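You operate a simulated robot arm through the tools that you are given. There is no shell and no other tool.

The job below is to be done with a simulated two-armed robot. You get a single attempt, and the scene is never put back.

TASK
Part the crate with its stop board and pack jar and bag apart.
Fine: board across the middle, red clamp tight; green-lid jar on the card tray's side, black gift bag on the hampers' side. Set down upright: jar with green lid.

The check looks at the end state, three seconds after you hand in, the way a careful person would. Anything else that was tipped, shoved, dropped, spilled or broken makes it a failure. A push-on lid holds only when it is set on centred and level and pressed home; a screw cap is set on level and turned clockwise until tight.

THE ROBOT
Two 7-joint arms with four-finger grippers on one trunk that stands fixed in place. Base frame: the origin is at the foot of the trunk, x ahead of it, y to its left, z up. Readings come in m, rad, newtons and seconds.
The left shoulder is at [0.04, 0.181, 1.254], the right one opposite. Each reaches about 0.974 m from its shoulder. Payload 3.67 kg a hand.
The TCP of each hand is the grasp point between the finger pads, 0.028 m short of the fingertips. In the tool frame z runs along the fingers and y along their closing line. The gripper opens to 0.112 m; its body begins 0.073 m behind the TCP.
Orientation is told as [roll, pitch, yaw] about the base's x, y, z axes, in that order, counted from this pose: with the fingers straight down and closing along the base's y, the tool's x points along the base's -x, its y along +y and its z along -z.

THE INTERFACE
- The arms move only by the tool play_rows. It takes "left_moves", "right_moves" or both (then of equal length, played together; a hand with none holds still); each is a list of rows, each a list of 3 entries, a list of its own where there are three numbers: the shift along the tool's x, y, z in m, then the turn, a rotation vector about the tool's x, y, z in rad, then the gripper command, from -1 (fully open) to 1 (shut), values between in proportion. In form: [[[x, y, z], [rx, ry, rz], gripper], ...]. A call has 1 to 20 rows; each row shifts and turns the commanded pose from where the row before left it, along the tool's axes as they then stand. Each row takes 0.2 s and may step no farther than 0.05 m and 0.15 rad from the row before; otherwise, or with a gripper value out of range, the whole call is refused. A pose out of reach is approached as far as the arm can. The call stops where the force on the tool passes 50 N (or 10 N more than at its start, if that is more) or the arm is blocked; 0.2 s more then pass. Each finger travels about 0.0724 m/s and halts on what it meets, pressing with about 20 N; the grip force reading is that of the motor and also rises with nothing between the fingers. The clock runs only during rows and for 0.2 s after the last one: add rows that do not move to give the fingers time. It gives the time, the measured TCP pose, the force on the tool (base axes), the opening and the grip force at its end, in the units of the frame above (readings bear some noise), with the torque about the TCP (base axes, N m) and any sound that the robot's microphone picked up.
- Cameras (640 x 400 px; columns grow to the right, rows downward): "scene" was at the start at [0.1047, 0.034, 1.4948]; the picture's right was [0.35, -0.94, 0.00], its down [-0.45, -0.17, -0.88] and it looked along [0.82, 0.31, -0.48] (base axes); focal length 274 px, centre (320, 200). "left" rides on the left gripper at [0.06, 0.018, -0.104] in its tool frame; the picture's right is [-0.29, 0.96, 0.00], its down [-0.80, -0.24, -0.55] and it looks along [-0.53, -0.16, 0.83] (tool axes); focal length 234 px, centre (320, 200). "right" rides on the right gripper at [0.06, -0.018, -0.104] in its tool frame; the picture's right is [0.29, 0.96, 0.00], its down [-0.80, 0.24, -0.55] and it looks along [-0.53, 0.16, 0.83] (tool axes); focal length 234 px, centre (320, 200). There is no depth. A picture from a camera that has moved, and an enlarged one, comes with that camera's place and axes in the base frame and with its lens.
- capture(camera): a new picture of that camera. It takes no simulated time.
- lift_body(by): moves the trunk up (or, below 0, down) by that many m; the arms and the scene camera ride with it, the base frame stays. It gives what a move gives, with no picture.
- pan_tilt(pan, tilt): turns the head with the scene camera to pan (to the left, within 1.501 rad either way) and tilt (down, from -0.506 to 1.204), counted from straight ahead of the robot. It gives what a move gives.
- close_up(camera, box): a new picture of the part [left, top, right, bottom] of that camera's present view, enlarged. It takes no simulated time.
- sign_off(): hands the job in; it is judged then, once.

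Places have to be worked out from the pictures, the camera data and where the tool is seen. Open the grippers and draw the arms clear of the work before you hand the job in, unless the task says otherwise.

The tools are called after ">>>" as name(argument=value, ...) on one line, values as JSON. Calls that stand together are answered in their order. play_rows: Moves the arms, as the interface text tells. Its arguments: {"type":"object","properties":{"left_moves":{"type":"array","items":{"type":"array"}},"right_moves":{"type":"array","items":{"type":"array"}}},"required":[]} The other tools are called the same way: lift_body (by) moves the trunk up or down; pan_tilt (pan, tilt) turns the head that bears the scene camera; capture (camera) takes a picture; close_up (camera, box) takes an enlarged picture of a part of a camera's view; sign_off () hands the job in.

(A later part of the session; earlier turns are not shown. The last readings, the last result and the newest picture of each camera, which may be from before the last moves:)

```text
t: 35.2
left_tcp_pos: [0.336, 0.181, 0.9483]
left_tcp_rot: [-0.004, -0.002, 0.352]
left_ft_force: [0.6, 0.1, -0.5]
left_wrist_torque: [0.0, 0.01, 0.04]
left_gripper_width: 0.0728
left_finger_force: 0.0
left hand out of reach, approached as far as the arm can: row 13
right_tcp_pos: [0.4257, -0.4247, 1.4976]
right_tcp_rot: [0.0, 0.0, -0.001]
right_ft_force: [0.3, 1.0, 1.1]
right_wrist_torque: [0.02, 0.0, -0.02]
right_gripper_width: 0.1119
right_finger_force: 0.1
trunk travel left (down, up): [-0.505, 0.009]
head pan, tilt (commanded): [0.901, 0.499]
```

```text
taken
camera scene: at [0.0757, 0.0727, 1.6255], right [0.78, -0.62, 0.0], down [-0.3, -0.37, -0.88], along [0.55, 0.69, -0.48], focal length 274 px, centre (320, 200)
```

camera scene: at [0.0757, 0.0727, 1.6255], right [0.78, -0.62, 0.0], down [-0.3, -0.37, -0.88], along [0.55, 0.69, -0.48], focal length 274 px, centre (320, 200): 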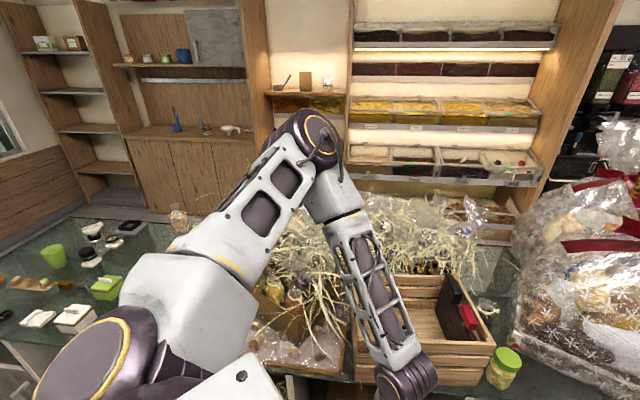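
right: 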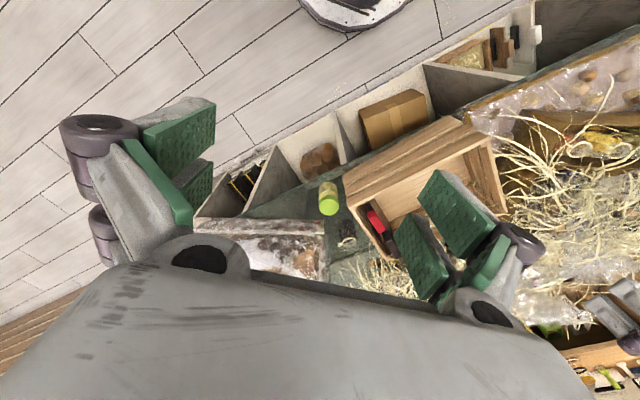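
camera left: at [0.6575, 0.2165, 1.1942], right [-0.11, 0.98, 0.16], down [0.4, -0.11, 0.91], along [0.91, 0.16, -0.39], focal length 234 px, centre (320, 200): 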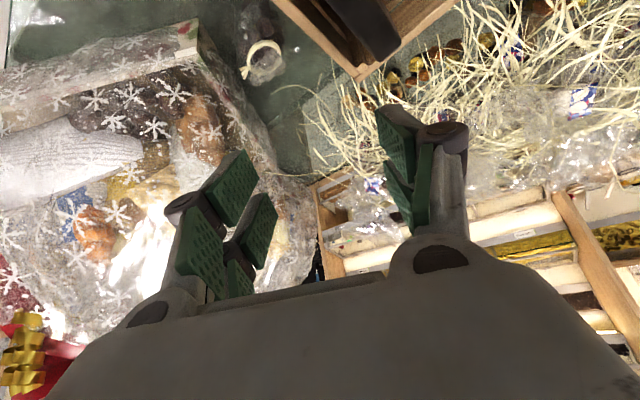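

The elbow stayed near the same spot, possibly due to the elbow's own flexion limit when the hand is that close. With the trunk high I now extend the hand forward at z≈1.12 over the crate to see how far it gets and where the elbow sits.

>>> play_rows(left_moves=[[[0, 0, -0.045], [0, 0, 0], -0.3], [[0, 0, -0.045], [0, 0, 0], -0.3], [[0, 0, -0.045], [0, 0, 0], -0.3], [[0, 0, -0.045], [0, 0, 0], -0.3], [[-0.0432, -0.0067, 0], [0, 0, 0], -0.3], [[-0.0432, -0.0067, 0], [0, 0, 0], -0.3], [[-0.0432, -0.0067, 0], [0, 0, 0], -0.3], [[-0.0432, -0.0067, 0], [0, 0, 0], -0.3], [[-0.0432, -0.0067, 0], [0, 0, 0], -0.3], [[-0.0432, -0.0067, 0], [0, 0, 0], -0.3], [[-0.0432, -0.0067, 0], [0, 0, 0], -0.3], [[-0.0432, -0.0067, 0], [0, 0, 0], -0.3], [[-0.0432, -0.0067, 0], [0, 0, 0], -0.3], [[0, 0, 0], [0, 0, 0], -0.3]])

>>> capture(camera="scene")

```text
t: 38.2
left_tcp_pos: [0.6815, 0.2787, 1.1452]
left_tcp_rot: [-0.002, -0.004, 0.353]
left_ft_force: [-0.3, 0.0, 0.3]
left_wrist_torque: [-0.01, -0.01, 0.03]
left_gripper_width: 0.073
left_finger_force: 0.0
left hand out of reach, approached as far as the arm can: row 12, 13
right_tcp_pos: [0.428, -0.4239, 1.4975]
right_tcp_rot: [0.0, -0.001, -0.003]
right_ft_force: [0.2, 0.5, 0.1]
right_wrist_torque: [0.0, 0.03, -0.02]
right_gripper_width: 0.1119
right_finger_force: 0.1
trunk travel left (down, up): [-0.505, 0.009]
head pan, tilt (commanded): [0.901, 0.499]
```

```text
taken
camera scene: at [0.0758, 0.0725, 1.6255], right [0.78, -0.62, 0.0], down [-0.3, -0.37, -0.88], along [0.55, 0.69, -0.48], focal length 274 px, centre (320, 200)
```

scene: 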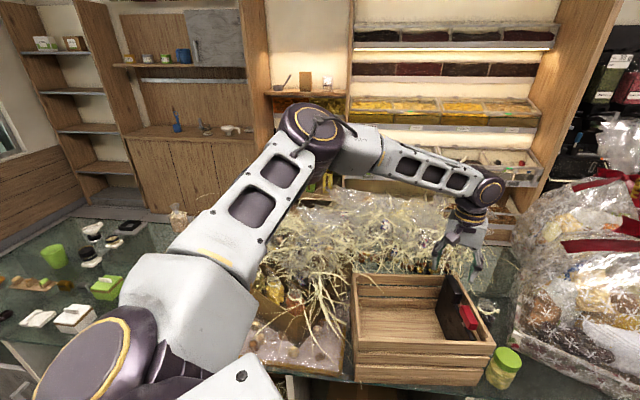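

The upper arm keeps stopping at the same direction. I look at the right arm's posture to see whether it stands in a different configuration.

>>> pan_tilt(pan=-0.9, tilt=0.5)

>>> capture(camera="scene")

```text
t: 40.0
left_tcp_pos: [0.6815, 0.2787, 1.1434]
left_tcp_rot: [-0.003, -0.003, 0.352]
left_ft_force: [-1.1, -0.2, -0.1]
left_wrist_torque: [0.02, 0.02, 0.02]
left_gripper_width: 0.0728
left_finger_force: 0.0
right_tcp_pos: [0.4268, -0.4236, 1.4983]
right_tcp_rot: [0.0, 0.0, -0.002]
right_ft_force: [-0.1, -0.6, 0.4]
right_wrist_torque: [0.01, -0.02, 0.02]
right_gripper_width: 0.1121
right_finger_force: 0.2
trunk travel left (down, up): [-0.505, 0.009]
head pan, tilt (commanded): [-0.901, 0.499]
```

```text
taken
camera scene: at [0.0761, -0.0695, 1.6254], right [-0.78, -0.62, 0.0], down [-0.3, 0.38, -0.88], along [0.55, -0.69, -0.48], focal length 274 px, centre (320, 200)
```

scene: 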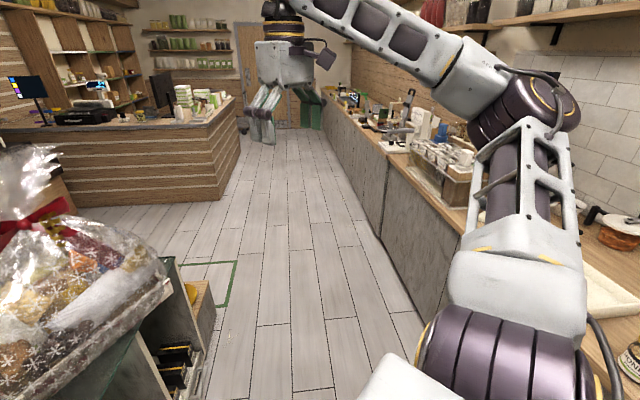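

I enlarge the right shoulder to understand how the joints are laid out.

>>> close_up(camera="scene", box=[360, 40, 640, 400])

>>> pan_tilt(pan=-1.4, tilt=0.9)

>>> capture(camera="scene")

```text
1.11 times, centred on (500, 220) of scene
camera zoom: at [0.0761, -0.0695, 1.6254], right [-0.78, -0.62, 0.0], down [-0.3, 0.38, -0.88], along [0.55, -0.69, -0.48], focal length 304 px, centre (120, 178)
```

zoom: 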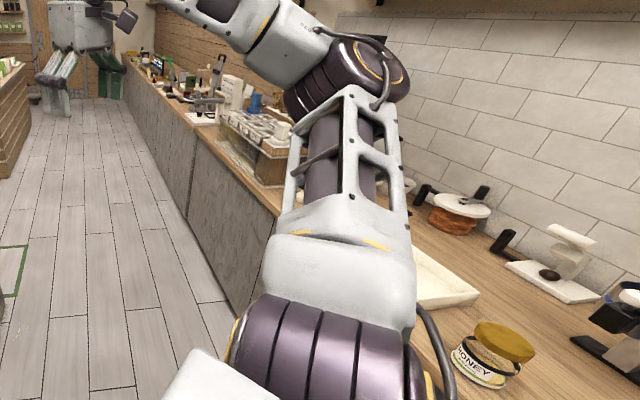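

```text
t: 41.0
left_tcp_pos: [0.682, 0.2783, 1.1442]
left_tcp_rot: [-0.003, -0.002, 0.353]
left_ft_force: [1.0, -0.9, 0.1]
left_wrist_torque: [-0.03, 0.0, -0.02]
left_gripper_width: 0.0725
left_finger_force: 0.0
right_tcp_pos: [0.4271, -0.4238, 1.4975]
right_tcp_rot: [0.0, 0.0, -0.002]
right_ft_force: [-0.2, -0.3, -0.2]
right_wrist_torque: [0.05, 0.03, 0.0]
right_gripper_width: 0.1117
right_finger_force: 0.0
trunk travel left (down, up): [-0.505, 0.009]
head pan, tilt (commanded): [-1.4, 0.901]
```

```text
taken
camera scene: at [0.0325, -0.0725, 1.5916], right [-0.99, -0.17, 0.0], down [-0.13, 0.77, -0.62], along [0.11, -0.61, -0.78], focal length 274 px, centre (320, 200)
```

scene: 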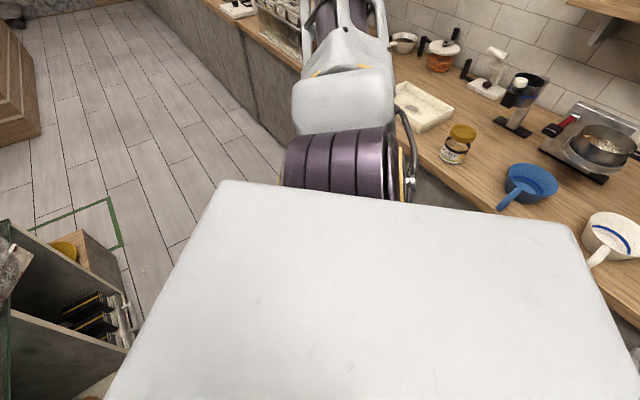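

The shoulder turns first about the sideways (y) axis and then spreads outward; the current branch seems pinned by joint limits. I'll try to flip the elbow to a lower branch in the free space in front of the counter: first back off and lay the hand horizontal, pointing parallel to the counter.

>>> play_rows(left_moves=[[[0.0361, 0.0073, -0.0312], [0, 0, 0], -0.3], [[0.0361, 0.0073, -0.0312], [0, 0, 0], -0.3], [[0.0361, 0.0073, -0.0312], [0, 0, 0], -0.3], [[0.0361, 0.0073, -0.0312], [0, 0, 0], -0.3], [[0.0361, 0.0073, -0.0312], [0, 0, 0], -0.3], [[0, 0, 0], [0, 0, 0.1316], -0.3], [[0, 0, 0], [0, 0, 0.1316], -0.3], [[0, 0, 0], [0, 0, 0.1316], -0.3], [[0, 0, 0], [0, 0, 0.1316], -0.3], [[0, 0, 0], [0, 0, 0.1316], -0.3], [[0, 0, 0], [0, 0, 0.1316], -0.3], [[0, 0, 0], [0, 0, 0.1316], -0.3], [[0, 0, 0], [0, 0, 0.1316], -0.3], [[0, 0, 0], [0, -0.14, 0], -0.3], [[0, 0, 0], [0, -0.14, 0], -0.3], [[0, 0, 0], [0, -0.14, 0], -0.3], [[0, 0, 0], [0, -0.14, 0], -0.3], [[0, 0, 0], [0, -0.14, 0], -0.3], [[0, 0, 0], [0, -0.14, 0], -0.3], [[0, 0, 0], [0, 0, 0], -0.3]])

>>> pan_tilt(pan=0.9, tilt=0.6)

>>> capture(camera="scene")

```text
t: 45.2
left_tcp_pos: [0.5017, 0.2489, 1.2996]
left_tcp_rot: [0.0, -0.843, -0.702]
left_ft_force: [0.2, 0.6, -0.3]
left_wrist_torque: [0.01, 0.03, 0.01]
left_gripper_width: 0.0727
left_finger_force: 0.1
right_tcp_pos: [0.427, -0.425, 1.4966]
right_tcp_rot: [0.002, 0.001, -0.003]
right_ft_force: [-0.2, -1.3, -0.5]
right_wrist_torque: [0.01, -0.04, 0.01]
right_gripper_width: 0.112
right_finger_force: 0.0
trunk travel left (down, up): [-0.505, 0.009]
head pan, tilt (commanded): [-1.4, 0.901]
```

```text
t: 47.3
left_tcp_pos: [0.4996, 0.2486, 1.2994]
left_tcp_rot: [0.001, -0.844, -0.699]
left_ft_force: [-0.4, -0.2, 0.3]
left_wrist_torque: [-0.02, -0.02, -0.01]
left_gripper_width: 0.0729
left_finger_force: 0.1
right_tcp_pos: [0.4271, -0.424, 1.4981]
right_tcp_rot: [-0.001, 0.001, 0.0]
right_ft_force: [0.0, 0.4, 0.7]
right_wrist_torque: [-0.02, 0.02, 0.04]
right_gripper_width: 0.1119
right_finger_force: 0.0
trunk travel left (down, up): [-0.505, 0.009]
head pan, tilt (commanded): [0.901, 0.6]
```

```text
taken
camera scene: at [0.0743, 0.0712, 1.6163], right [0.78, -0.62, 0.0], down [-0.35, -0.44, -0.82], along [0.51, 0.65, -0.57], focal length 274 px, centre (320, 200)
```

scene: 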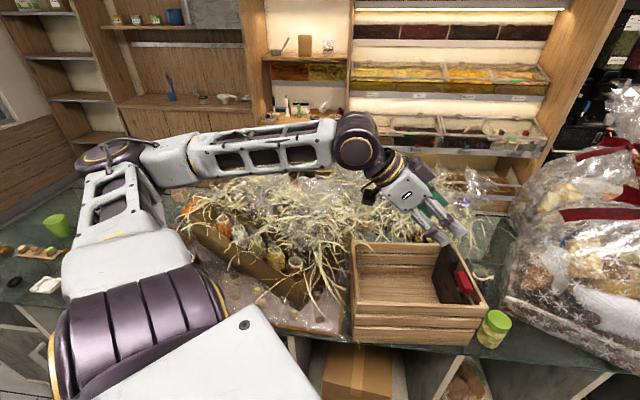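

Tilting the hand has already swung the upper arm almost straight out sideways, close to the pole I want to cross. I continue tilting and lower the hand in front of the counter so the elbow drops below.

>>> play_rows(left_moves=[[[0, 0, 0], [0, -0.139, 0], -0.3], [[0, 0, 0], [0, -0.139, 0], -0.3], [[0, 0, 0], [0, -0.139, 0], -0.3], [[0, 0, 0], [0, -0.139, 0], -0.3], [[0.0392, -0.0156, -0.005], [0, 0, 0], -0.3], [[0.0392, -0.0156, -0.005], [0, 0, 0], -0.3], [[0.0392, -0.0156, -0.005], [0, 0, 0], -0.3], [[0.0392, -0.0156, -0.005], [0, 0, 0], -0.3], [[0.0392, -0.0156, -0.005], [0, 0, 0], -0.3], [[0, 0, 0], [0, 0, 0], -0.3]])

>>> capture(camera="scene")

```text
t: 49.5
left_tcp_pos: [0.4031, 0.2261, 1.1085]
left_tcp_rot: [-0.003, -1.399, -0.699]
left_ft_force: [-0.6, -1.0, 0.0]
left_wrist_torque: [0.02, -0.02, -0.04]
left_gripper_width: 0.0726
left_finger_force: 0.0
right_tcp_pos: [0.4273, -0.4237, 1.498]
right_tcp_rot: [0.0, 0.003, -0.002]
right_ft_force: [0.0, 0.2, -0.1]
right_wrist_torque: [0.0, 0.0, -0.03]
right_gripper_width: 0.1121
right_finger_force: 0.1
trunk travel left (down, up): [-0.505, 0.009]
head pan, tilt (commanded): [0.901, 0.6]
```

```text
taken
camera scene: at [0.0748, 0.0714, 1.6163], right [0.78, -0.62, 0.0], down [-0.35, -0.44, -0.82], along [0.51, 0.65, -0.57], focal length 274 px, centre (320, 200)
```

scene: 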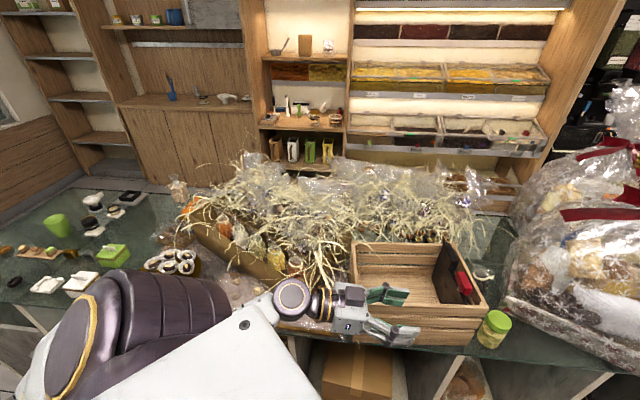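

The elbow has dropped out of view behind/below. I pan further left to see where it is.

>>> pan_tilt(pan=1.45, tilt=0.9)

>>> capture(camera="scene")

```text
t: 50.5
left_tcp_pos: [0.4055, 0.2264, 1.1097]
left_tcp_rot: [-0.001, -1.397, -0.702]
left_ft_force: [0.5, -0.2, 0.0]
left_wrist_torque: [-0.01, 0.02, 0.01]
left_gripper_width: 0.0727
left_finger_force: 0.1
right_tcp_pos: [0.4274, -0.4248, 1.4968]
right_tcp_rot: [0.0, 0.0, -0.001]
right_ft_force: [-0.2, -0.7, -0.6]
right_wrist_torque: [0.0, -0.01, -0.01]
right_gripper_width: 0.1122
right_finger_force: 0.0
trunk travel left (down, up): [-0.505, 0.009]
head pan, tilt (commanded): [1.45, 0.901]
```

```text
taken
camera scene: at [0.0283, 0.0766, 1.5916], right [0.99, -0.12, 0.0], down [-0.09, -0.78, -0.62], along [0.08, 0.62, -0.78], focal length 274 px, centre (320, 200)
```

scene: 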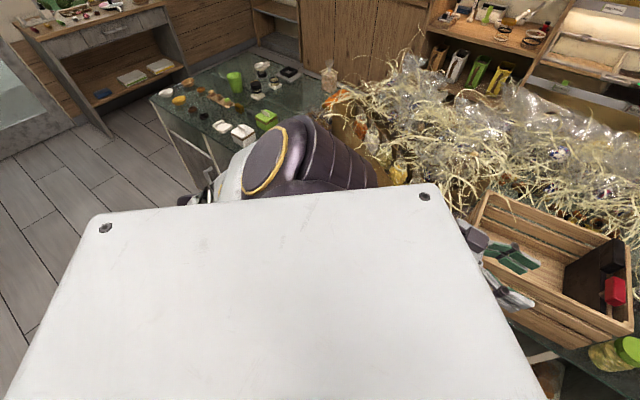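

The elbow now hangs low and back (the shoulder flipped through the sideways pole), with nothing touched. I advance the hand along its own axis, parallel to the counter, and watch the posture.

>>> play_rows(left_moves=[[[0, 0, 0.04], [0, 0, 0], -0.3], [[0, 0, 0.04], [0, 0, 0], -0.3], [[0, 0, 0.04], [0, 0, 0], -0.3], [[0, 0, 0.04], [0, 0, 0], -0.3], [[0, 0, 0], [0, 0, 0], -0.3]])

>>> pan_tilt(pan=0.8, tilt=0.8)

>>> capture(camera="scene")

```text
t: 51.7
left_tcp_pos: [0.5257, 0.1228, 1.082]
left_tcp_rot: [0.001, -1.399, -0.701]
left_ft_force: [-0.2, 0.5, 0.6]
left_wrist_torque: [0.0, -0.03, -0.02]
left_gripper_width: 0.0728
left_finger_force: 0.1
right_tcp_pos: [0.4264, -0.4244, 1.4976]
right_tcp_rot: [0.0, 0.0, -0.002]
right_ft_force: [0.4, -0.6, -0.1]
right_wrist_torque: [0.02, 0.01, 0.0]
right_gripper_width: 0.1118
right_finger_force: 0.1
trunk travel left (down, up): [-0.505, 0.009]
head pan, tilt (commanded): [1.45, 0.901]
```

```text
t: 52.7
left_tcp_pos: [0.5274, 0.1233, 1.0818]
left_tcp_rot: [-0.003, -1.398, -0.7]
left_ft_force: [-0.5, -0.3, -0.3]
left_wrist_torque: [-0.03, -0.03, 0.0]
left_gripper_width: 0.0727
left_finger_force: 0.0
right_tcp_pos: [0.428, -0.4249, 1.4973]
right_tcp_rot: [0.0, 0.0, -0.002]
right_ft_force: [0.3, 0.4, -0.2]
right_wrist_torque: [0.04, 0.01, 0.01]
right_gripper_width: 0.1118
right_finger_force: 0.0
trunk travel left (down, up): [-0.505, 0.009]
head pan, tilt (commanded): [0.799, 0.799]
```

```text
taken
camera scene: at [0.0759, 0.0596, 1.5994], right [0.72, -0.7, 0.0], down [-0.5, -0.51, -0.7], along [0.49, 0.5, -0.72], focal length 274 px, centre (320, 200)
```

scene: 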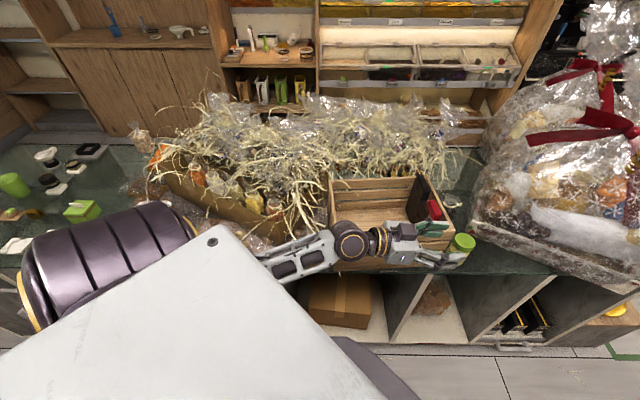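

The elbow is now low with the forearm coming from below. I bring the hand back toward vertical in place (z≈1.08, in front of the crate) and check.

>>> play_rows(left_moves=[[[0, 0, -0.02], [0, 0.14, 0], -0.3], [[0, 0, 0], [0, 0.14, 0], -0.3], [[0, 0, 0], [0, 0.14, 0], -0.3], [[0, 0, 0], [0, 0.14, 0], -0.3], [[0, 0, 0], [0, 0.14, 0], -0.3], [[0, 0, 0], [0, 0.14, 0], -0.3], [[0, 0, 0], [0, 0.14, 0], -0.3], [[0, 0, 0], [0, 0.14, 0], -0.3], [[0, 0, 0], [0, 0.14, 0], -0.3], [[0, 0, 0], [0, 0.14, 0], -0.3], [[0, 0, 0], [0, 0, 0], -0.3]])

>>> capture(camera="scene")

```text
t: 55.1
left_tcp_pos: [0.5113, 0.138, 1.0863]
left_tcp_rot: [0.0, 0.004, -0.7]
left_ft_force: [-1.3, -0.8, 0.0]
left_wrist_torque: [-0.03, 0.0, 0.0]
left_gripper_width: 0.0727
left_finger_force: 0.0
right_tcp_pos: [0.427, -0.4234, 1.4979]
right_tcp_rot: [-0.002, -0.001, -0.001]
right_ft_force: [-0.2, 0.0, -0.2]
right_wrist_torque: [0.0, 0.0, -0.03]
right_gripper_width: 0.1123
right_finger_force: 0.0
trunk travel left (down, up): [-0.505, 0.009]
head pan, tilt (commanded): [0.799, 0.799]
```

```text
taken
camera scene: at [0.0753, 0.0602, 1.5994], right [0.72, -0.7, 0.0], down [-0.5, -0.51, -0.7], along [0.49, 0.5, -0.72], focal length 274 px, centre (320, 200)
```

scene: 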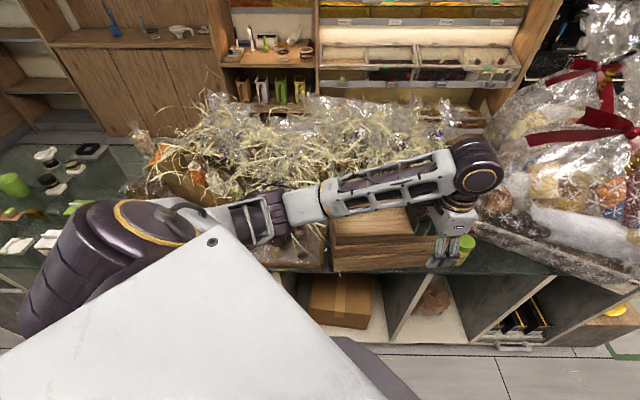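

Now the elbow is in front and low — a new configuration. I test how far forward the hand reaches from here, heading over the crate toward (0.73, 0.23) at z≈1.13.

>>> play_rows(left_moves=[[[-0.0203, 0.038, -0.012], [0, 0, 0], -0.3], [[-0.0203, 0.038, -0.012], [0, 0, 0], -0.3], [[-0.0203, 0.038, -0.008], [0, 0, 0], -0.3], [[-0.0203, 0.038, -0.008], [0, 0, 0], -0.3], [[-0.0203, 0.038, 0], [0, 0, 0], -0.3], [[-0.0203, 0.038, 0], [0, 0, 0], -0.3], [[0, 0, 0], [0, 0, 0], -0.3]])

>>> capture(camera="scene")

```text
t: 56.7
left_tcp_pos: [0.7511, 0.2332, 1.1267]
left_tcp_rot: [-0.001, 0.003, -0.702]
left_ft_force: [0.8, 0.6, -0.1]
left_wrist_torque: [0.03, 0.01, 0.02]
left_gripper_width: 0.0727
left_finger_force: 0.1
right_tcp_pos: [0.4268, -0.4238, 1.4974]
right_tcp_rot: [0.001, 0.0, -0.001]
right_ft_force: [-0.8, -0.2, 0.1]
right_wrist_torque: [-0.02, -0.03, 0.02]
right_gripper_width: 0.1125
right_finger_force: 0.1
trunk travel left (down, up): [-0.505, 0.009]
head pan, tilt (commanded): [0.799, 0.799]
```

```text
taken
camera scene: at [0.0753, 0.0597, 1.5995], right [0.72, -0.7, 0.0], down [-0.5, -0.51, -0.7], along [0.49, 0.5, -0.72], focal length 274 px, centre (320, 200)
```

scene: 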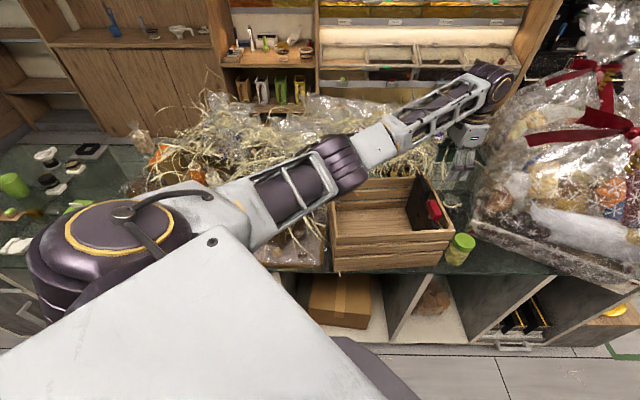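

The flipped configuration reaches (0.751, 0.233) with fingers straight down and no complaint, so this branch works. I move over the red bar and turn the hand so the fingers close along the crate's long axis, opening the gripper.

>>> play_rows(left_moves=[[[0.018, -0.03, 0], [0, 0, 0], -0.3], [[0.018, -0.03, 0], [0, 0, 0], -0.3], [[0, 0, 0], [0, 0, -0.1435], -0.3], [[0, 0, 0], [0, 0, -0.1435], -0.3], [[0, 0, 0], [0, 0, -0.1435], -0.3], [[0, 0, 0], [0, 0, -0.1435], -0.3], [[0, 0, 0], [0, 0, -0.1435], -0.3], [[0, 0, 0], [0, 0, -0.1435], -0.3], [[0, 0, 0], [0, 0, -0.1435], -0.3], [[0, 0, 0], [0, 0, -0.1435], -0.3], [[0, 0, 0], [0, 0, -0.1435], -0.3], [[0, 0, 0], [0, 0, -0.1435], -0.3], [[0, 0, 0], [0, 0, -0.1435], -0.3], [[0, 0, 0], [0, 0, 0], -0.3]])

>>> pan_tilt(pan=0.36, tilt=0.65)

>>> capture(camera="scene")

>>> capture(camera="left")

```text
t: 59.7
left_tcp_pos: [0.6844, 0.2098, 1.1249]
left_tcp_rot: [0.002, 0.0, 0.878]
left_ft_force: [-0.2, -0.4, -0.6]
left_wrist_torque: [-0.03, -0.01, 0.0]
left_gripper_width: 0.0728
left_finger_force: 0.1
right_tcp_pos: [0.4267, -0.425, 1.4972]
right_tcp_rot: [0.0, 0.0, -0.003]
right_ft_force: [0.7, -0.1, 0.3]
right_wrist_torque: [0.04, -0.01, 0.02]
right_gripper_width: 0.1119
right_finger_force: 0.0
trunk travel left (down, up): [-0.505, 0.009]
head pan, tilt (commanded): [0.799, 0.799]
```

```text
t: 60.6
left_tcp_pos: [0.686, 0.209, 1.1265]
left_tcp_rot: [0.003, 0.001, 0.876]
left_ft_force: [-0.1, -0.2, -0.3]
left_wrist_torque: [0.03, 0.02, -0.02]
left_gripper_width: 0.0727
left_finger_force: 0.1
right_tcp_pos: [0.4272, -0.4239, 1.4972]
right_tcp_rot: [0.001, 0.0, -0.002]
right_ft_force: [-0.3, 0.2, -0.5]
right_wrist_torque: [-0.02, 0.0, -0.01]
right_gripper_width: 0.1118
right_finger_force: 0.2
trunk travel left (down, up): [-0.505, 0.009]
head pan, tilt (commanded): [0.36, 0.649]
```

```text
taken
camera scene: at [0.1007, 0.0324, 1.612], right [0.35, -0.94, 0.0], down [-0.57, -0.21, -0.8], along [0.74, 0.28, -0.6], focal length 274 px, centre (320, 200)
```

scene: 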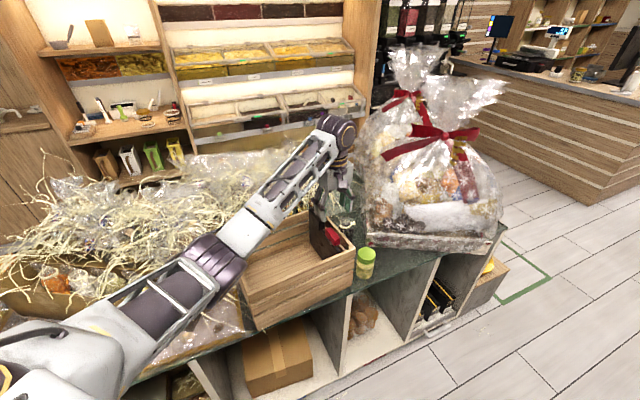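

```text
taken
camera left: at [0.6327, 0.1763, 1.231], right [-0.55, 0.83, 0.0], down [0.69, 0.46, 0.55], along [0.46, 0.31, -0.83], focal length 234 px, centre (320, 200)
```

left: 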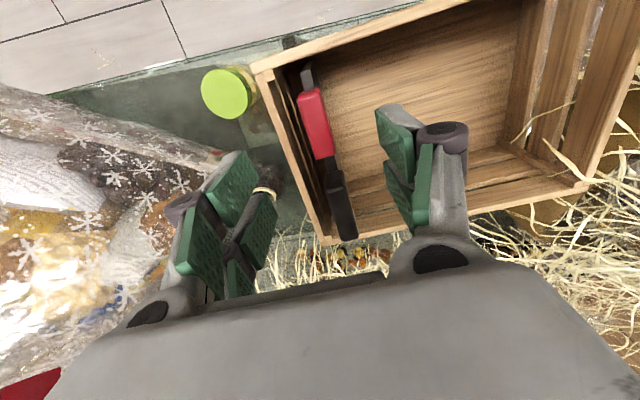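

The hand is above the red bar. I take an enlarged look to refine the bar's position before descending.

>>> close_up(camera="left", box=[240, 50, 400, 250])

>>> close_up(camera="scene", box=[280, 150, 400, 290])

```text
2.00 times, centred on (320, 150) of left
camera zoom: at [0.6327, 0.1763, 1.231], right [-0.55, 0.83, 0.0], down [0.69, 0.46, 0.55], along [0.46, 0.31, -0.83], focal length 468 px, centre (320, 300)
```

zoom: 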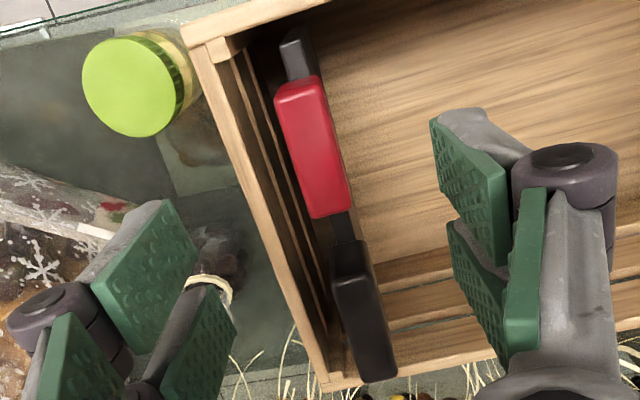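

```text
2.86 times, centred on (340, 220) of scene
camera zoom: at [0.1007, 0.0324, 1.612], right [0.35, -0.94, 0.0], down [-0.57, -0.21, -0.8], along [0.74, 0.28, -0.6], focal length 782 px, centre (263, 143)
```

zoom: 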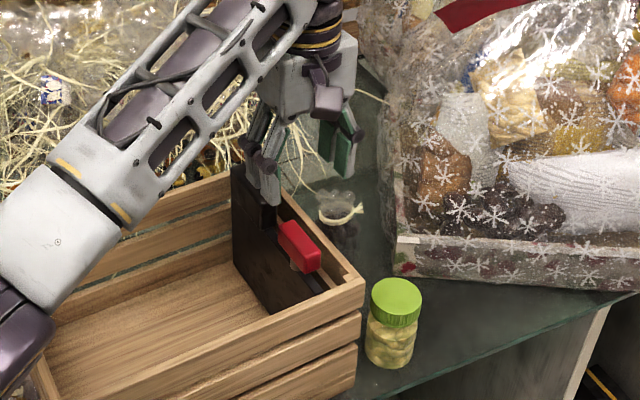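

Both views agree the bar's top centre is at about (0.684, 0.207, 1.02). I descend so the fingertips sit just above the crate rim (tips ≈0.998) and close gently on the bar across its width.

>>> play_rows(left_moves=[[[0.001, 0, 0.034], [0, 0, 0], -0.3], [[0.001, 0, 0.034], [0, 0, 0], -0.3], [[0, 0, 0.0325], [0, 0, 0], -0.3], [[0, 0, 0], [0, 0, 0], -0.3]])

>>> capture(camera="left")

>>> close_up(camera="scene", box=[280, 150, 400, 290])

```text
t: 61.6
left_tcp_pos: [0.6833, 0.2099, 1.0251]
left_tcp_rot: [0.0, -0.001, 0.878]
left_ft_force: [0.3, -0.3, 0.1]
left_wrist_torque: [0.0, -0.02, 0.0]
left_gripper_width: 0.0728
left_finger_force: 0.1
right_tcp_pos: [0.4279, -0.4238, 1.4981]
right_tcp_rot: [0.0, -0.001, -0.003]
right_ft_force: [0.9, -1.0, -0.1]
right_wrist_torque: [0.02, 0.02, 0.04]
right_gripper_width: 0.1119
right_finger_force: 0.0
trunk travel left (down, up): [-0.505, 0.009]
head pan, tilt (commanded): [0.36, 0.649]
```

```text
taken
camera left: at [0.6307, 0.1755, 1.1307], right [-0.55, 0.83, 0.0], down [0.69, 0.46, 0.55], along [0.46, 0.31, -0.83], focal length 234 px, centre (320, 200)
```

left: 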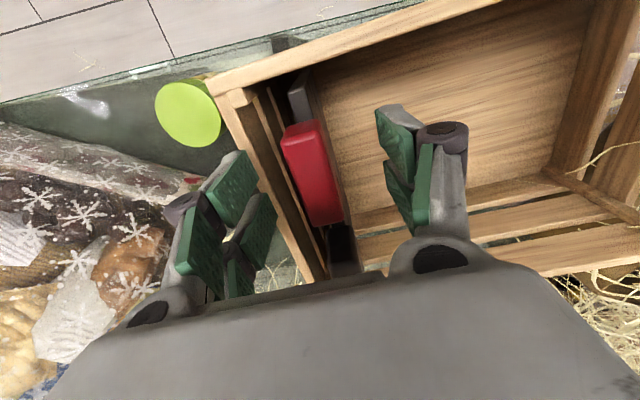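

```text
2.86 times, centred on (340, 220) of scene
camera zoom: at [0.1007, 0.0324, 1.6121], right [0.35, -0.94, 0.0], down [-0.57, -0.21, -0.8], along [0.75, 0.28, -0.6], focal length 782 px, centre (263, 143)
```

zoom: 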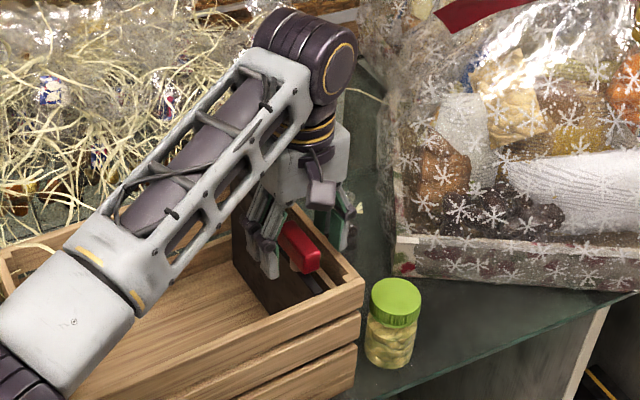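

The bar sits between the fingers, its centre roughly 5–7 mm toward the front wall from the TCP. I shift by 5 mm and close on it.

>>> play_rows(left_moves=[[[0.0055, 0, 0], [0, 0, 0], -0.3], [[0, 0, 0], [0, 0, 0], 0.3], [[0, 0, 0], [0, 0, 0], 0.6], [[0, 0, 0], [0, 0, 0], 0.8], [[0, 0, 0], [0, 0, 0], 0.8]])

>>> capture(camera="left")

```text
t: 62.8
left_tcp_pos: [0.6795, 0.2033, 1.0252]
left_tcp_rot: [0.002, 0.001, 0.879]
left_ft_force: [-1.0, 0.5, 0.3]
left_wrist_torque: [-0.13, 0.09, -0.43]
left_gripper_width: 0.0223
left_finger_force: 19.7
right_tcp_pos: [0.4283, -0.4242, 1.4976]
right_tcp_rot: [0.0, -0.001, -0.001]
right_ft_force: [-0.9, -0.2, 0.1]
right_wrist_torque: [-0.01, -0.01, 0.01]
right_gripper_width: 0.1121
right_finger_force: 0.0
trunk travel left (down, up): [-0.505, 0.009]
head pan, tilt (commanded): [0.36, 0.649]
```

```text
taken
camera left: at [0.6276, 0.1709, 1.1307], right [-0.55, 0.83, 0.0], down [0.7, 0.46, 0.55], along [0.46, 0.31, -0.83], focal length 234 px, centre (320, 200)
```

left: 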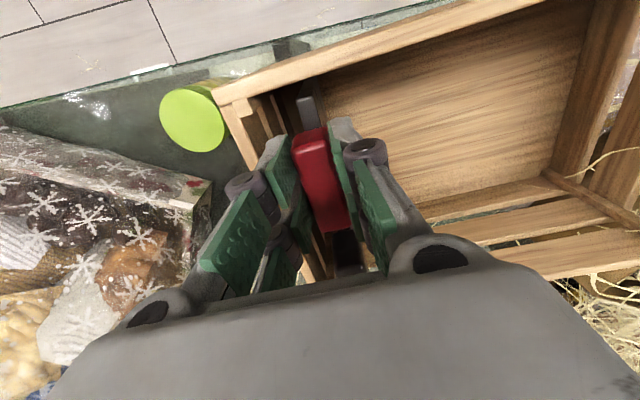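

The bar is held (22 mm wide). I test a small counter-clockwise turn (loosening direction) and read the torque.

>>> play_rows(left_moves=[[[0, 0, 0], [0, 0, -0.06], 0.8], [[0, 0, 0], [0, 0, -0.06], 0.8], [[0, 0, 0], [0, 0, 0], 0.8]])

>>> capture(camera="left")

```text
t: 63.6
left_tcp_pos: [0.6806, 0.2049, 1.0264]
left_tcp_rot: [0.002, 0.0, 0.999]
left_ft_force: [-1.1, -1.7, 0.3]
left_wrist_torque: [-0.02, 0.07, -1.07]
left_gripper_width: 0.0269
left_finger_force: 20.1
right_tcp_pos: [0.4268, -0.4242, 1.4971]
right_tcp_rot: [0.001, 0.0, -0.003]
right_ft_force: [-0.5, -0.8, 0.5]
right_wrist_torque: [-0.02, -0.01, 0.01]
right_gripper_width: 0.1123
right_finger_force: 0.1
trunk travel left (down, up): [-0.505, 0.009]
head pan, tilt (commanded): [0.36, 0.649]
```

```text
taken
camera left: at [0.6322, 0.1644, 1.131], right [-0.65, 0.76, 0.0], down [0.64, 0.54, 0.55], along [0.42, 0.36, -0.83], focal length 234 px, centre (320, 200)
```

left: 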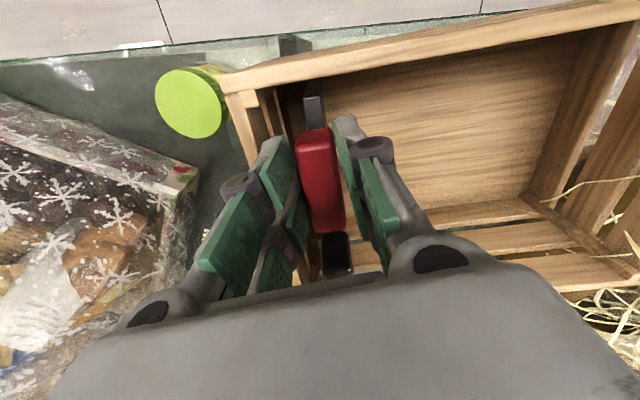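

Counter-clockwise the bar did not follow (torque −1.07, grip spread): it is at a stop or stiff that way. I turn back and try clockwise.

>>> play_rows(left_moves=[[[0, 0, 0], [0, 0, 0.06], 0.8], [[0, 0, 0], [0, 0, 0.06], 0.8], [[0, 0, 0], [0, 0, 0.06], 0.8], [[0, 0, 0], [0, 0, 0.06], 0.8], [[0, 0, 0], [0, 0, 0], 0.8]])

>>> capture(camera="left")

```text
t: 64.8
left_tcp_pos: [0.6804, 0.2046, 1.0257]
left_tcp_rot: [0.0, -0.001, 0.757]
left_ft_force: [0.7, 1.7, -0.1]
left_wrist_torque: [0.46, -0.33, 0.02]
left_gripper_width: 0.0219
left_finger_force: 19.8
right_tcp_pos: [0.4273, -0.4234, 1.4976]
right_tcp_rot: [0.0, -0.001, -0.002]
right_ft_force: [-0.3, -0.4, 0.1]
right_wrist_torque: [0.02, -0.04, -0.01]
right_gripper_width: 0.1118
right_finger_force: 0.1
trunk travel left (down, up): [-0.505, 0.009]
head pan, tilt (commanded): [0.36, 0.649]
```

```text
taken
camera left: at [0.6243, 0.1778, 1.1309], right [-0.45, 0.89, 0.0], down [0.74, 0.37, 0.55], along [0.49, 0.25, -0.83], focal length 234 px, centre (320, 200)
```

left: 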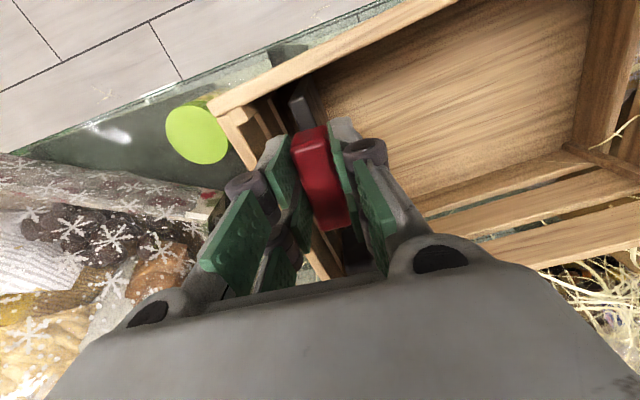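

Clockwise the bar follows freely, so it is now loose at its counter-clockwise stop and tightening is clockwise. I turn it back to the loose stop, release, lift, and move over the black grip block.

>>> play_rows(left_moves=[[[0, 0, 0], [0, 0, -0.058], 0.8], [[0, 0, 0], [0, 0, -0.058], 0.8], [[0, 0, 0], [0, 0, 0], 0.0], [[0, 0, 0], [0, 0, 0], -0.3], [[0, 0, 0], [0, 0, 0], -0.3], [[0, 0, -0.03], [0, 0, 0], -0.3], [[0, 0, -0.03], [0, 0, 0], -0.3], [[-0.035, 0, 0], [0, 0, 0], -0.3], [[-0.035, 0, 0], [0, 0, 0], -0.3], [[-0.035, 0, 0], [0, 0, 0], -0.3], [[0, 0, 0], [0, 0, 0], -0.3]])

>>> capture(camera="left")

>>> close_up(camera="scene", box=[260, 140, 400, 290])

```text
t: 67.2
left_tcp_pos: [0.7474, 0.2848, 1.0859]
left_tcp_rot: [0.001, -0.001, 0.872]
left_ft_force: [0.1, 0.4, -0.6]
left_wrist_torque: [0.01, 0.03, 0.05]
left_gripper_width: 0.0724
left_finger_force: 0.0
right_tcp_pos: [0.4291, -0.4241, 1.4976]
right_tcp_rot: [-0.001, -0.001, -0.002]
right_ft_force: [0.4, -0.2, -1.0]
right_wrist_torque: [0.0, 0.02, 0.02]
right_gripper_width: 0.1121
right_finger_force: 0.1
trunk travel left (down, up): [-0.505, 0.009]
head pan, tilt (commanded): [0.36, 0.649]
```

```text
taken
camera left: at [0.6955, 0.2508, 1.1906], right [-0.55, 0.84, 0.0], down [0.7, 0.46, 0.55], along [0.46, 0.31, -0.83], focal length 234 px, centre (320, 200)
```

left: 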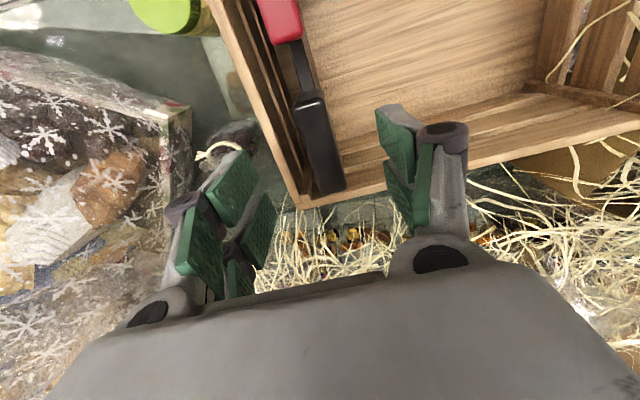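

```text
2.67 times, centred on (330, 215) of scene
camera zoom: at [0.1007, 0.0324, 1.612], right [0.35, -0.94, 0.0], down [-0.57, -0.21, -0.8], along [0.75, 0.28, -0.6], focal length 730 px, centre (293, 160)
```

zoom: 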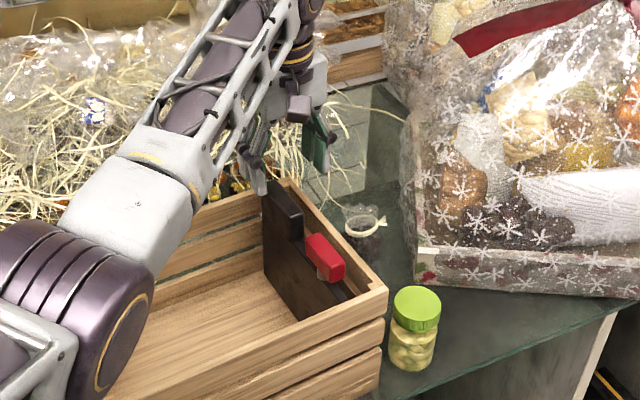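

The grip block is right below the TCP (about (0.750, 0.287)). I descend the same way (tips ≈0.997) and close on it.

>>> play_rows(left_moves=[[[-0.003, 0, 0.031], [0, 0, 0], -0.3], [[0, 0, 0.03], [0, 0, 0], -0.3], [[0, 0, 0], [0, 0, 0], 0.2], [[0, 0, 0], [0, 0, 0], 0.6], [[0, 0, 0], [0, 0, 0], 0.8], [[0, 0, 0], [0, 0, 0], 0.8]])

>>> capture(camera="left")

```text
t: 68.6
left_tcp_pos: [0.748, 0.2876, 1.0241]
left_tcp_rot: [0.001, -0.001, 0.871]
left_ft_force: [-0.8, -0.5, 1.6]
left_wrist_torque: [0.07, -0.04, -0.86]
left_gripper_width: 0.0239
left_finger_force: 20.4
right_tcp_pos: [0.4274, -0.4244, 1.4977]
right_tcp_rot: [0.0, -0.001, 0.0]
right_ft_force: [-0.4, -0.9, 1.1]
right_wrist_torque: [-0.04, 0.0, 0.02]
right_gripper_width: 0.1122
right_finger_force: 0.0
trunk travel left (down, up): [-0.505, 0.009]
head pan, tilt (commanded): [0.36, 0.649]
```

```text
taken
camera left: at [0.6965, 0.254, 1.1294], right [-0.55, 0.84, 0.0], down [0.7, 0.46, 0.55], along [0.46, 0.3, -0.83], focal length 234 px, centre (320, 200)
```

left: 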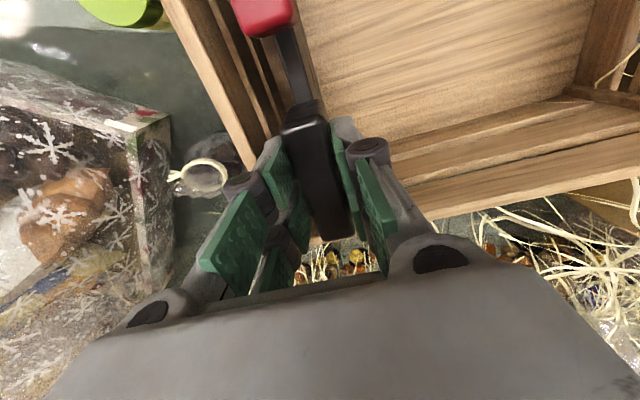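

Gripped, with some twist (−0.86 N·m) suggesting the block is ~2° off my yaw. I trim the yaw by 0.03 rad clockwise, then try a first 10 mm slide toward the middle and watch the forces.

>>> play_rows(left_moves=[[[0, 0, 0], [0, 0, 0.03], 0.8], [[0, 0, 0], [0, 0, 0], 0.8]])

>>> play_rows(left_moves=[[[0, 0.005, 0], [0, 0, 0], 0.8], [[0, 0.005, 0], [0, 0, 0], 0.8], [[0, 0, 0], [0, 0, 0], 0.8]])

>>> close_up(camera="scene", box=[260, 140, 400, 290])

```text
t: 69.2
left_tcp_pos: [0.7477, 0.2878, 1.0245]
left_tcp_rot: [0.002, 0.001, 0.846]
left_ft_force: [-0.8, -0.6, 1.5]
left_wrist_torque: [-0.2, 0.1, 1.11]
left_gripper_width: 0.0246
left_finger_force: 19.6
right_tcp_pos: [0.4281, -0.4242, 1.4977]
right_tcp_rot: [0.0, 0.0, -0.003]
right_ft_force: [1.1, 0.0, -0.4]
right_wrist_torque: [-0.03, -0.01, 0.01]
right_gripper_width: 0.112
right_finger_force: 0.0
trunk travel left (down, up): [-0.505, 0.009]
head pan, tilt (commanded): [0.36, 0.649]
```

```text
t: 70.0
left_tcp_pos: [0.7423, 0.2931, 1.0261]
left_tcp_rot: [0.003, -0.001, 0.843]
left_ft_force: [0.8, -0.3, 0.6]
left_wrist_torque: [0.19, -0.1, 1.0]
left_gripper_width: 0.0246
left_finger_force: 19.9
right_tcp_pos: [0.4285, -0.4224, 1.4973]
right_tcp_rot: [0.001, 0.0, -0.003]
right_ft_force: [0.3, 0.9, 0.4]
right_wrist_torque: [0.01, -0.01, -0.01]
right_gripper_width: 0.1119
right_finger_force: 0.1
trunk travel left (down, up): [-0.505, 0.009]
head pan, tilt (commanded): [0.36, 0.649]
```

```text
2.67 times, centred on (330, 215) of scene
camera zoom: at [0.1009, 0.0322, 1.612], right [0.35, -0.94, 0.0], down [-0.57, -0.21, -0.8], along [0.75, 0.28, -0.6], focal length 730 px, centre (293, 160)
```

zoom: 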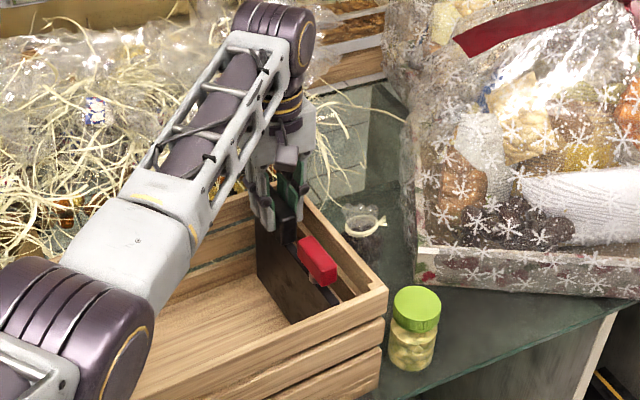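

The board slides freely (under 1 N) and is well guided; zero twist is at yaw ≈0.86. I continue sliding it toward the middle, about 60 mm first.

>>> play_rows(left_moves=[[[0, 0.0, 0], [0, 0, -0.014], 0.8], [[0, 0.01, 0], [0, 0, 0], 0.8], [[0, 0.01, 0], [0, 0, 0], 0.8], [[0, 0.01, 0], [0, 0, 0], 0.8], [[0, 0.01, 0], [0, 0, 0], 0.8], [[0, 0.01, 0], [0, 0, 0], 0.8], [[0, 0.01, 0], [0, 0, 0], 0.8], [[0, 0, 0], [0, 0, 0], 0.8]])

>>> capture(camera="scene")

>>> capture(camera="left")

```text
t: 71.8
left_tcp_pos: [0.6957, 0.3333, 1.0251]
left_tcp_rot: [0.002, 0.002, 0.858]
left_ft_force: [-2.1, -1.5, 0.7]
left_wrist_torque: [0.12, -0.09, 0.82]
left_gripper_width: 0.0241
left_finger_force: 20.2
right_tcp_pos: [0.4282, -0.424, 1.4969]
right_tcp_rot: [0.0, 0.002, -0.001]
right_ft_force: [-0.4, 0.6, -0.2]
right_wrist_torque: [-0.01, 0.02, -0.04]
right_gripper_width: 0.112
right_finger_force: 0.1
trunk travel left (down, up): [-0.505, 0.009]
head pan, tilt (commanded): [0.36, 0.649]
```

```text
taken
camera scene: at [0.1014, 0.0323, 1.612], right [0.35, -0.94, 0.0], down [-0.57, -0.21, -0.8], along [0.75, 0.28, -0.61], focal length 274 px, centre (320, 200)
```

scene: 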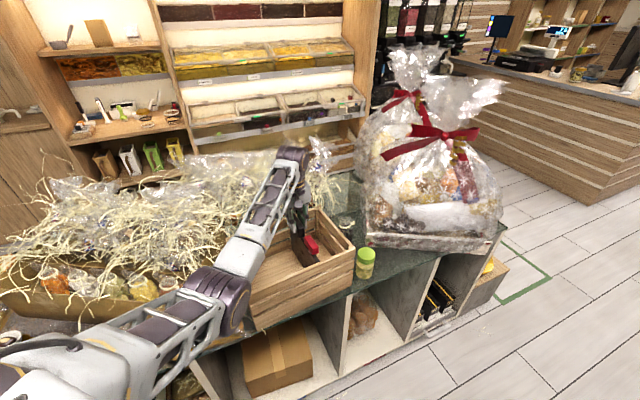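

```text
taken
camera left: at [0.6432, 0.3005, 1.1295], right [-0.54, 0.84, 0.0], down [0.7, 0.45, 0.55], along [0.47, 0.3, -0.83], focal length 234 px, centre (320, 200)
```

left: 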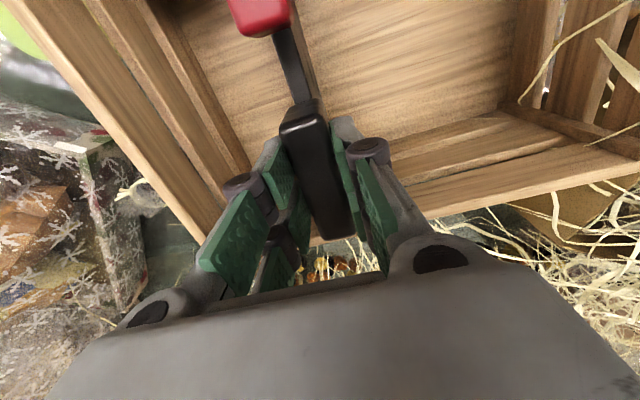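

Sliding well; the board is about 51 mm short of the crate's middle. I finish the slide.

>>> play_rows(left_moves=[[[0, 0.01, 0], [0, 0, -0.008], 0.8], [[0, 0.01, 0], [0, 0, 0], 0.8], [[0, 0.01, 0], [0, 0, 0], 0.8], [[0, 0.01, 0], [0, 0, 0], 0.8], [[0, 0.01, 0], [0, 0, 0], 0.8], [[0, 0, 0], [0, 0, 0], 0.8]])

>>> capture(camera="scene")

>>> capture(camera="left")

```text
t: 73.2
left_tcp_pos: [0.6582, 0.3659, 1.0255]
left_tcp_rot: [0.004, 0.003, 0.866]
left_ft_force: [-2.8, -3.6, 0.0]
left_wrist_torque: [-0.15, 0.08, 0.0]
left_gripper_width: 0.024
left_finger_force: 20.0
right_tcp_pos: [0.4278, -0.4232, 1.497]
right_tcp_rot: [0.001, 0.001, -0.004]
right_ft_force: [0.4, 0.0, 0.6]
right_wrist_torque: [-0.01, 0.01, -0.02]
right_gripper_width: 0.112
right_finger_force: 0.1
trunk travel left (down, up): [-0.505, 0.009]
head pan, tilt (commanded): [0.36, 0.649]
```

```text
taken
camera scene: at [0.1016, 0.0324, 1.612], right [0.35, -0.94, 0.0], down [-0.57, -0.21, -0.8], along [0.75, 0.28, -0.61], focal length 274 px, centre (320, 200)
```

scene: 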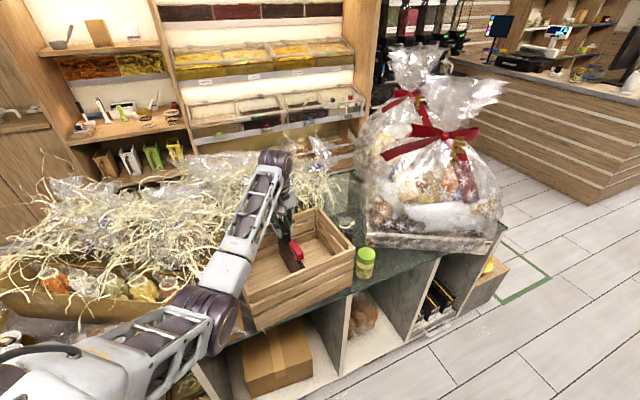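

```text
taken
camera left: at [0.6064, 0.3329, 1.1298], right [-0.54, 0.84, 0.0], down [0.7, 0.45, 0.55], along [0.46, 0.3, -0.83], focal length 234 px, centre (320, 200)
```

left: 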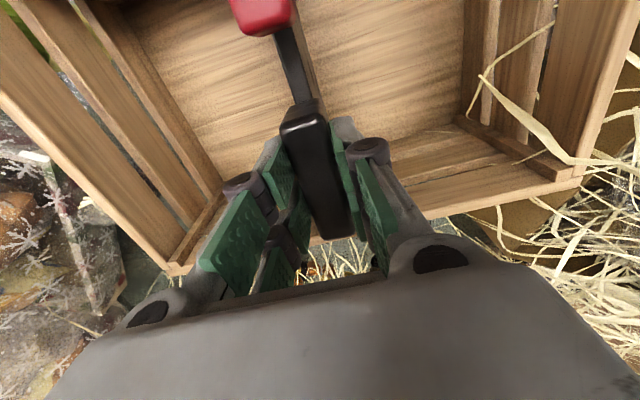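

The board stands within ~3 mm of the crate's middle. I release the block, rise, and move along the board to above the red bar.

>>> play_rows(left_moves=[[[0, 0, 0], [0, 0, 0], 0.2], [[0, 0, 0], [0, 0, 0], -0.3], [[0, 0, 0], [0, 0, 0], -0.3], [[0, 0, -0.03], [0, 0, 0], -0.3], [[0, 0, -0.03], [0, 0, 0], -0.3], [[0.036, 0, 0], [0, 0, 0], -0.3], [[0.036, 0, 0], [0, 0, 0], -0.3], [[0.034, 0, 0], [0, 0, 0], -0.3], [[0, 0, 0], [0, 0, 0], -0.3]])

>>> capture(camera="left")

>>> close_up(camera="scene", box=[220, 160, 380, 320])

```text
t: 75.2
left_tcp_pos: [0.5911, 0.2857, 1.0852]
left_tcp_rot: [0.001, -0.001, 0.866]
left_ft_force: [0.9, -0.1, 0.4]
left_wrist_torque: [-0.01, 0.01, 0.02]
left_gripper_width: 0.0729
left_finger_force: 0.0
right_tcp_pos: [0.427, -0.4233, 1.4982]
right_tcp_rot: [0.0, 0.001, -0.001]
right_ft_force: [0.8, -0.5, -0.3]
right_wrist_torque: [0.01, 0.02, 0.01]
right_gripper_width: 0.1123
right_finger_force: 0.1
trunk travel left (down, up): [-0.505, 0.009]
head pan, tilt (commanded): [0.36, 0.649]
```

```text
taken
camera left: at [0.5382, 0.2532, 1.1909], right [-0.54, 0.84, 0.0], down [0.7, 0.45, 0.55], along [0.46, 0.3, -0.83], focal length 234 px, centre (320, 200)
```

left: 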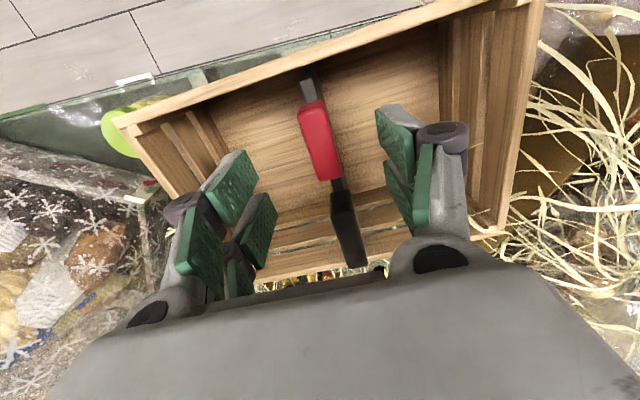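

```text
2.50 times, centred on (300, 240) of scene
camera zoom: at [0.101, 0.0327, 1.612], right [0.35, -0.94, 0.0], down [-0.57, -0.21, -0.8], along [0.75, 0.28, -0.6], focal length 684 px, centre (370, 100)
```

zoom: 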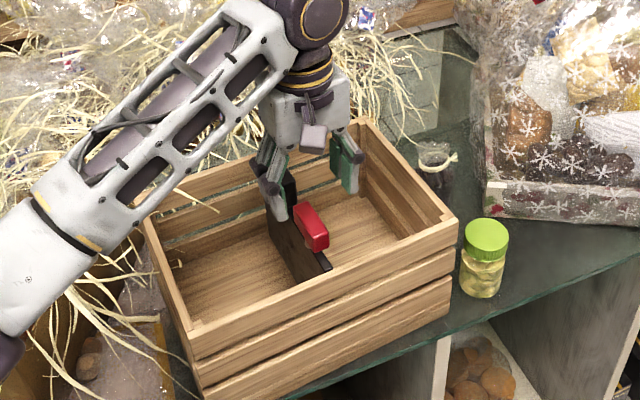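

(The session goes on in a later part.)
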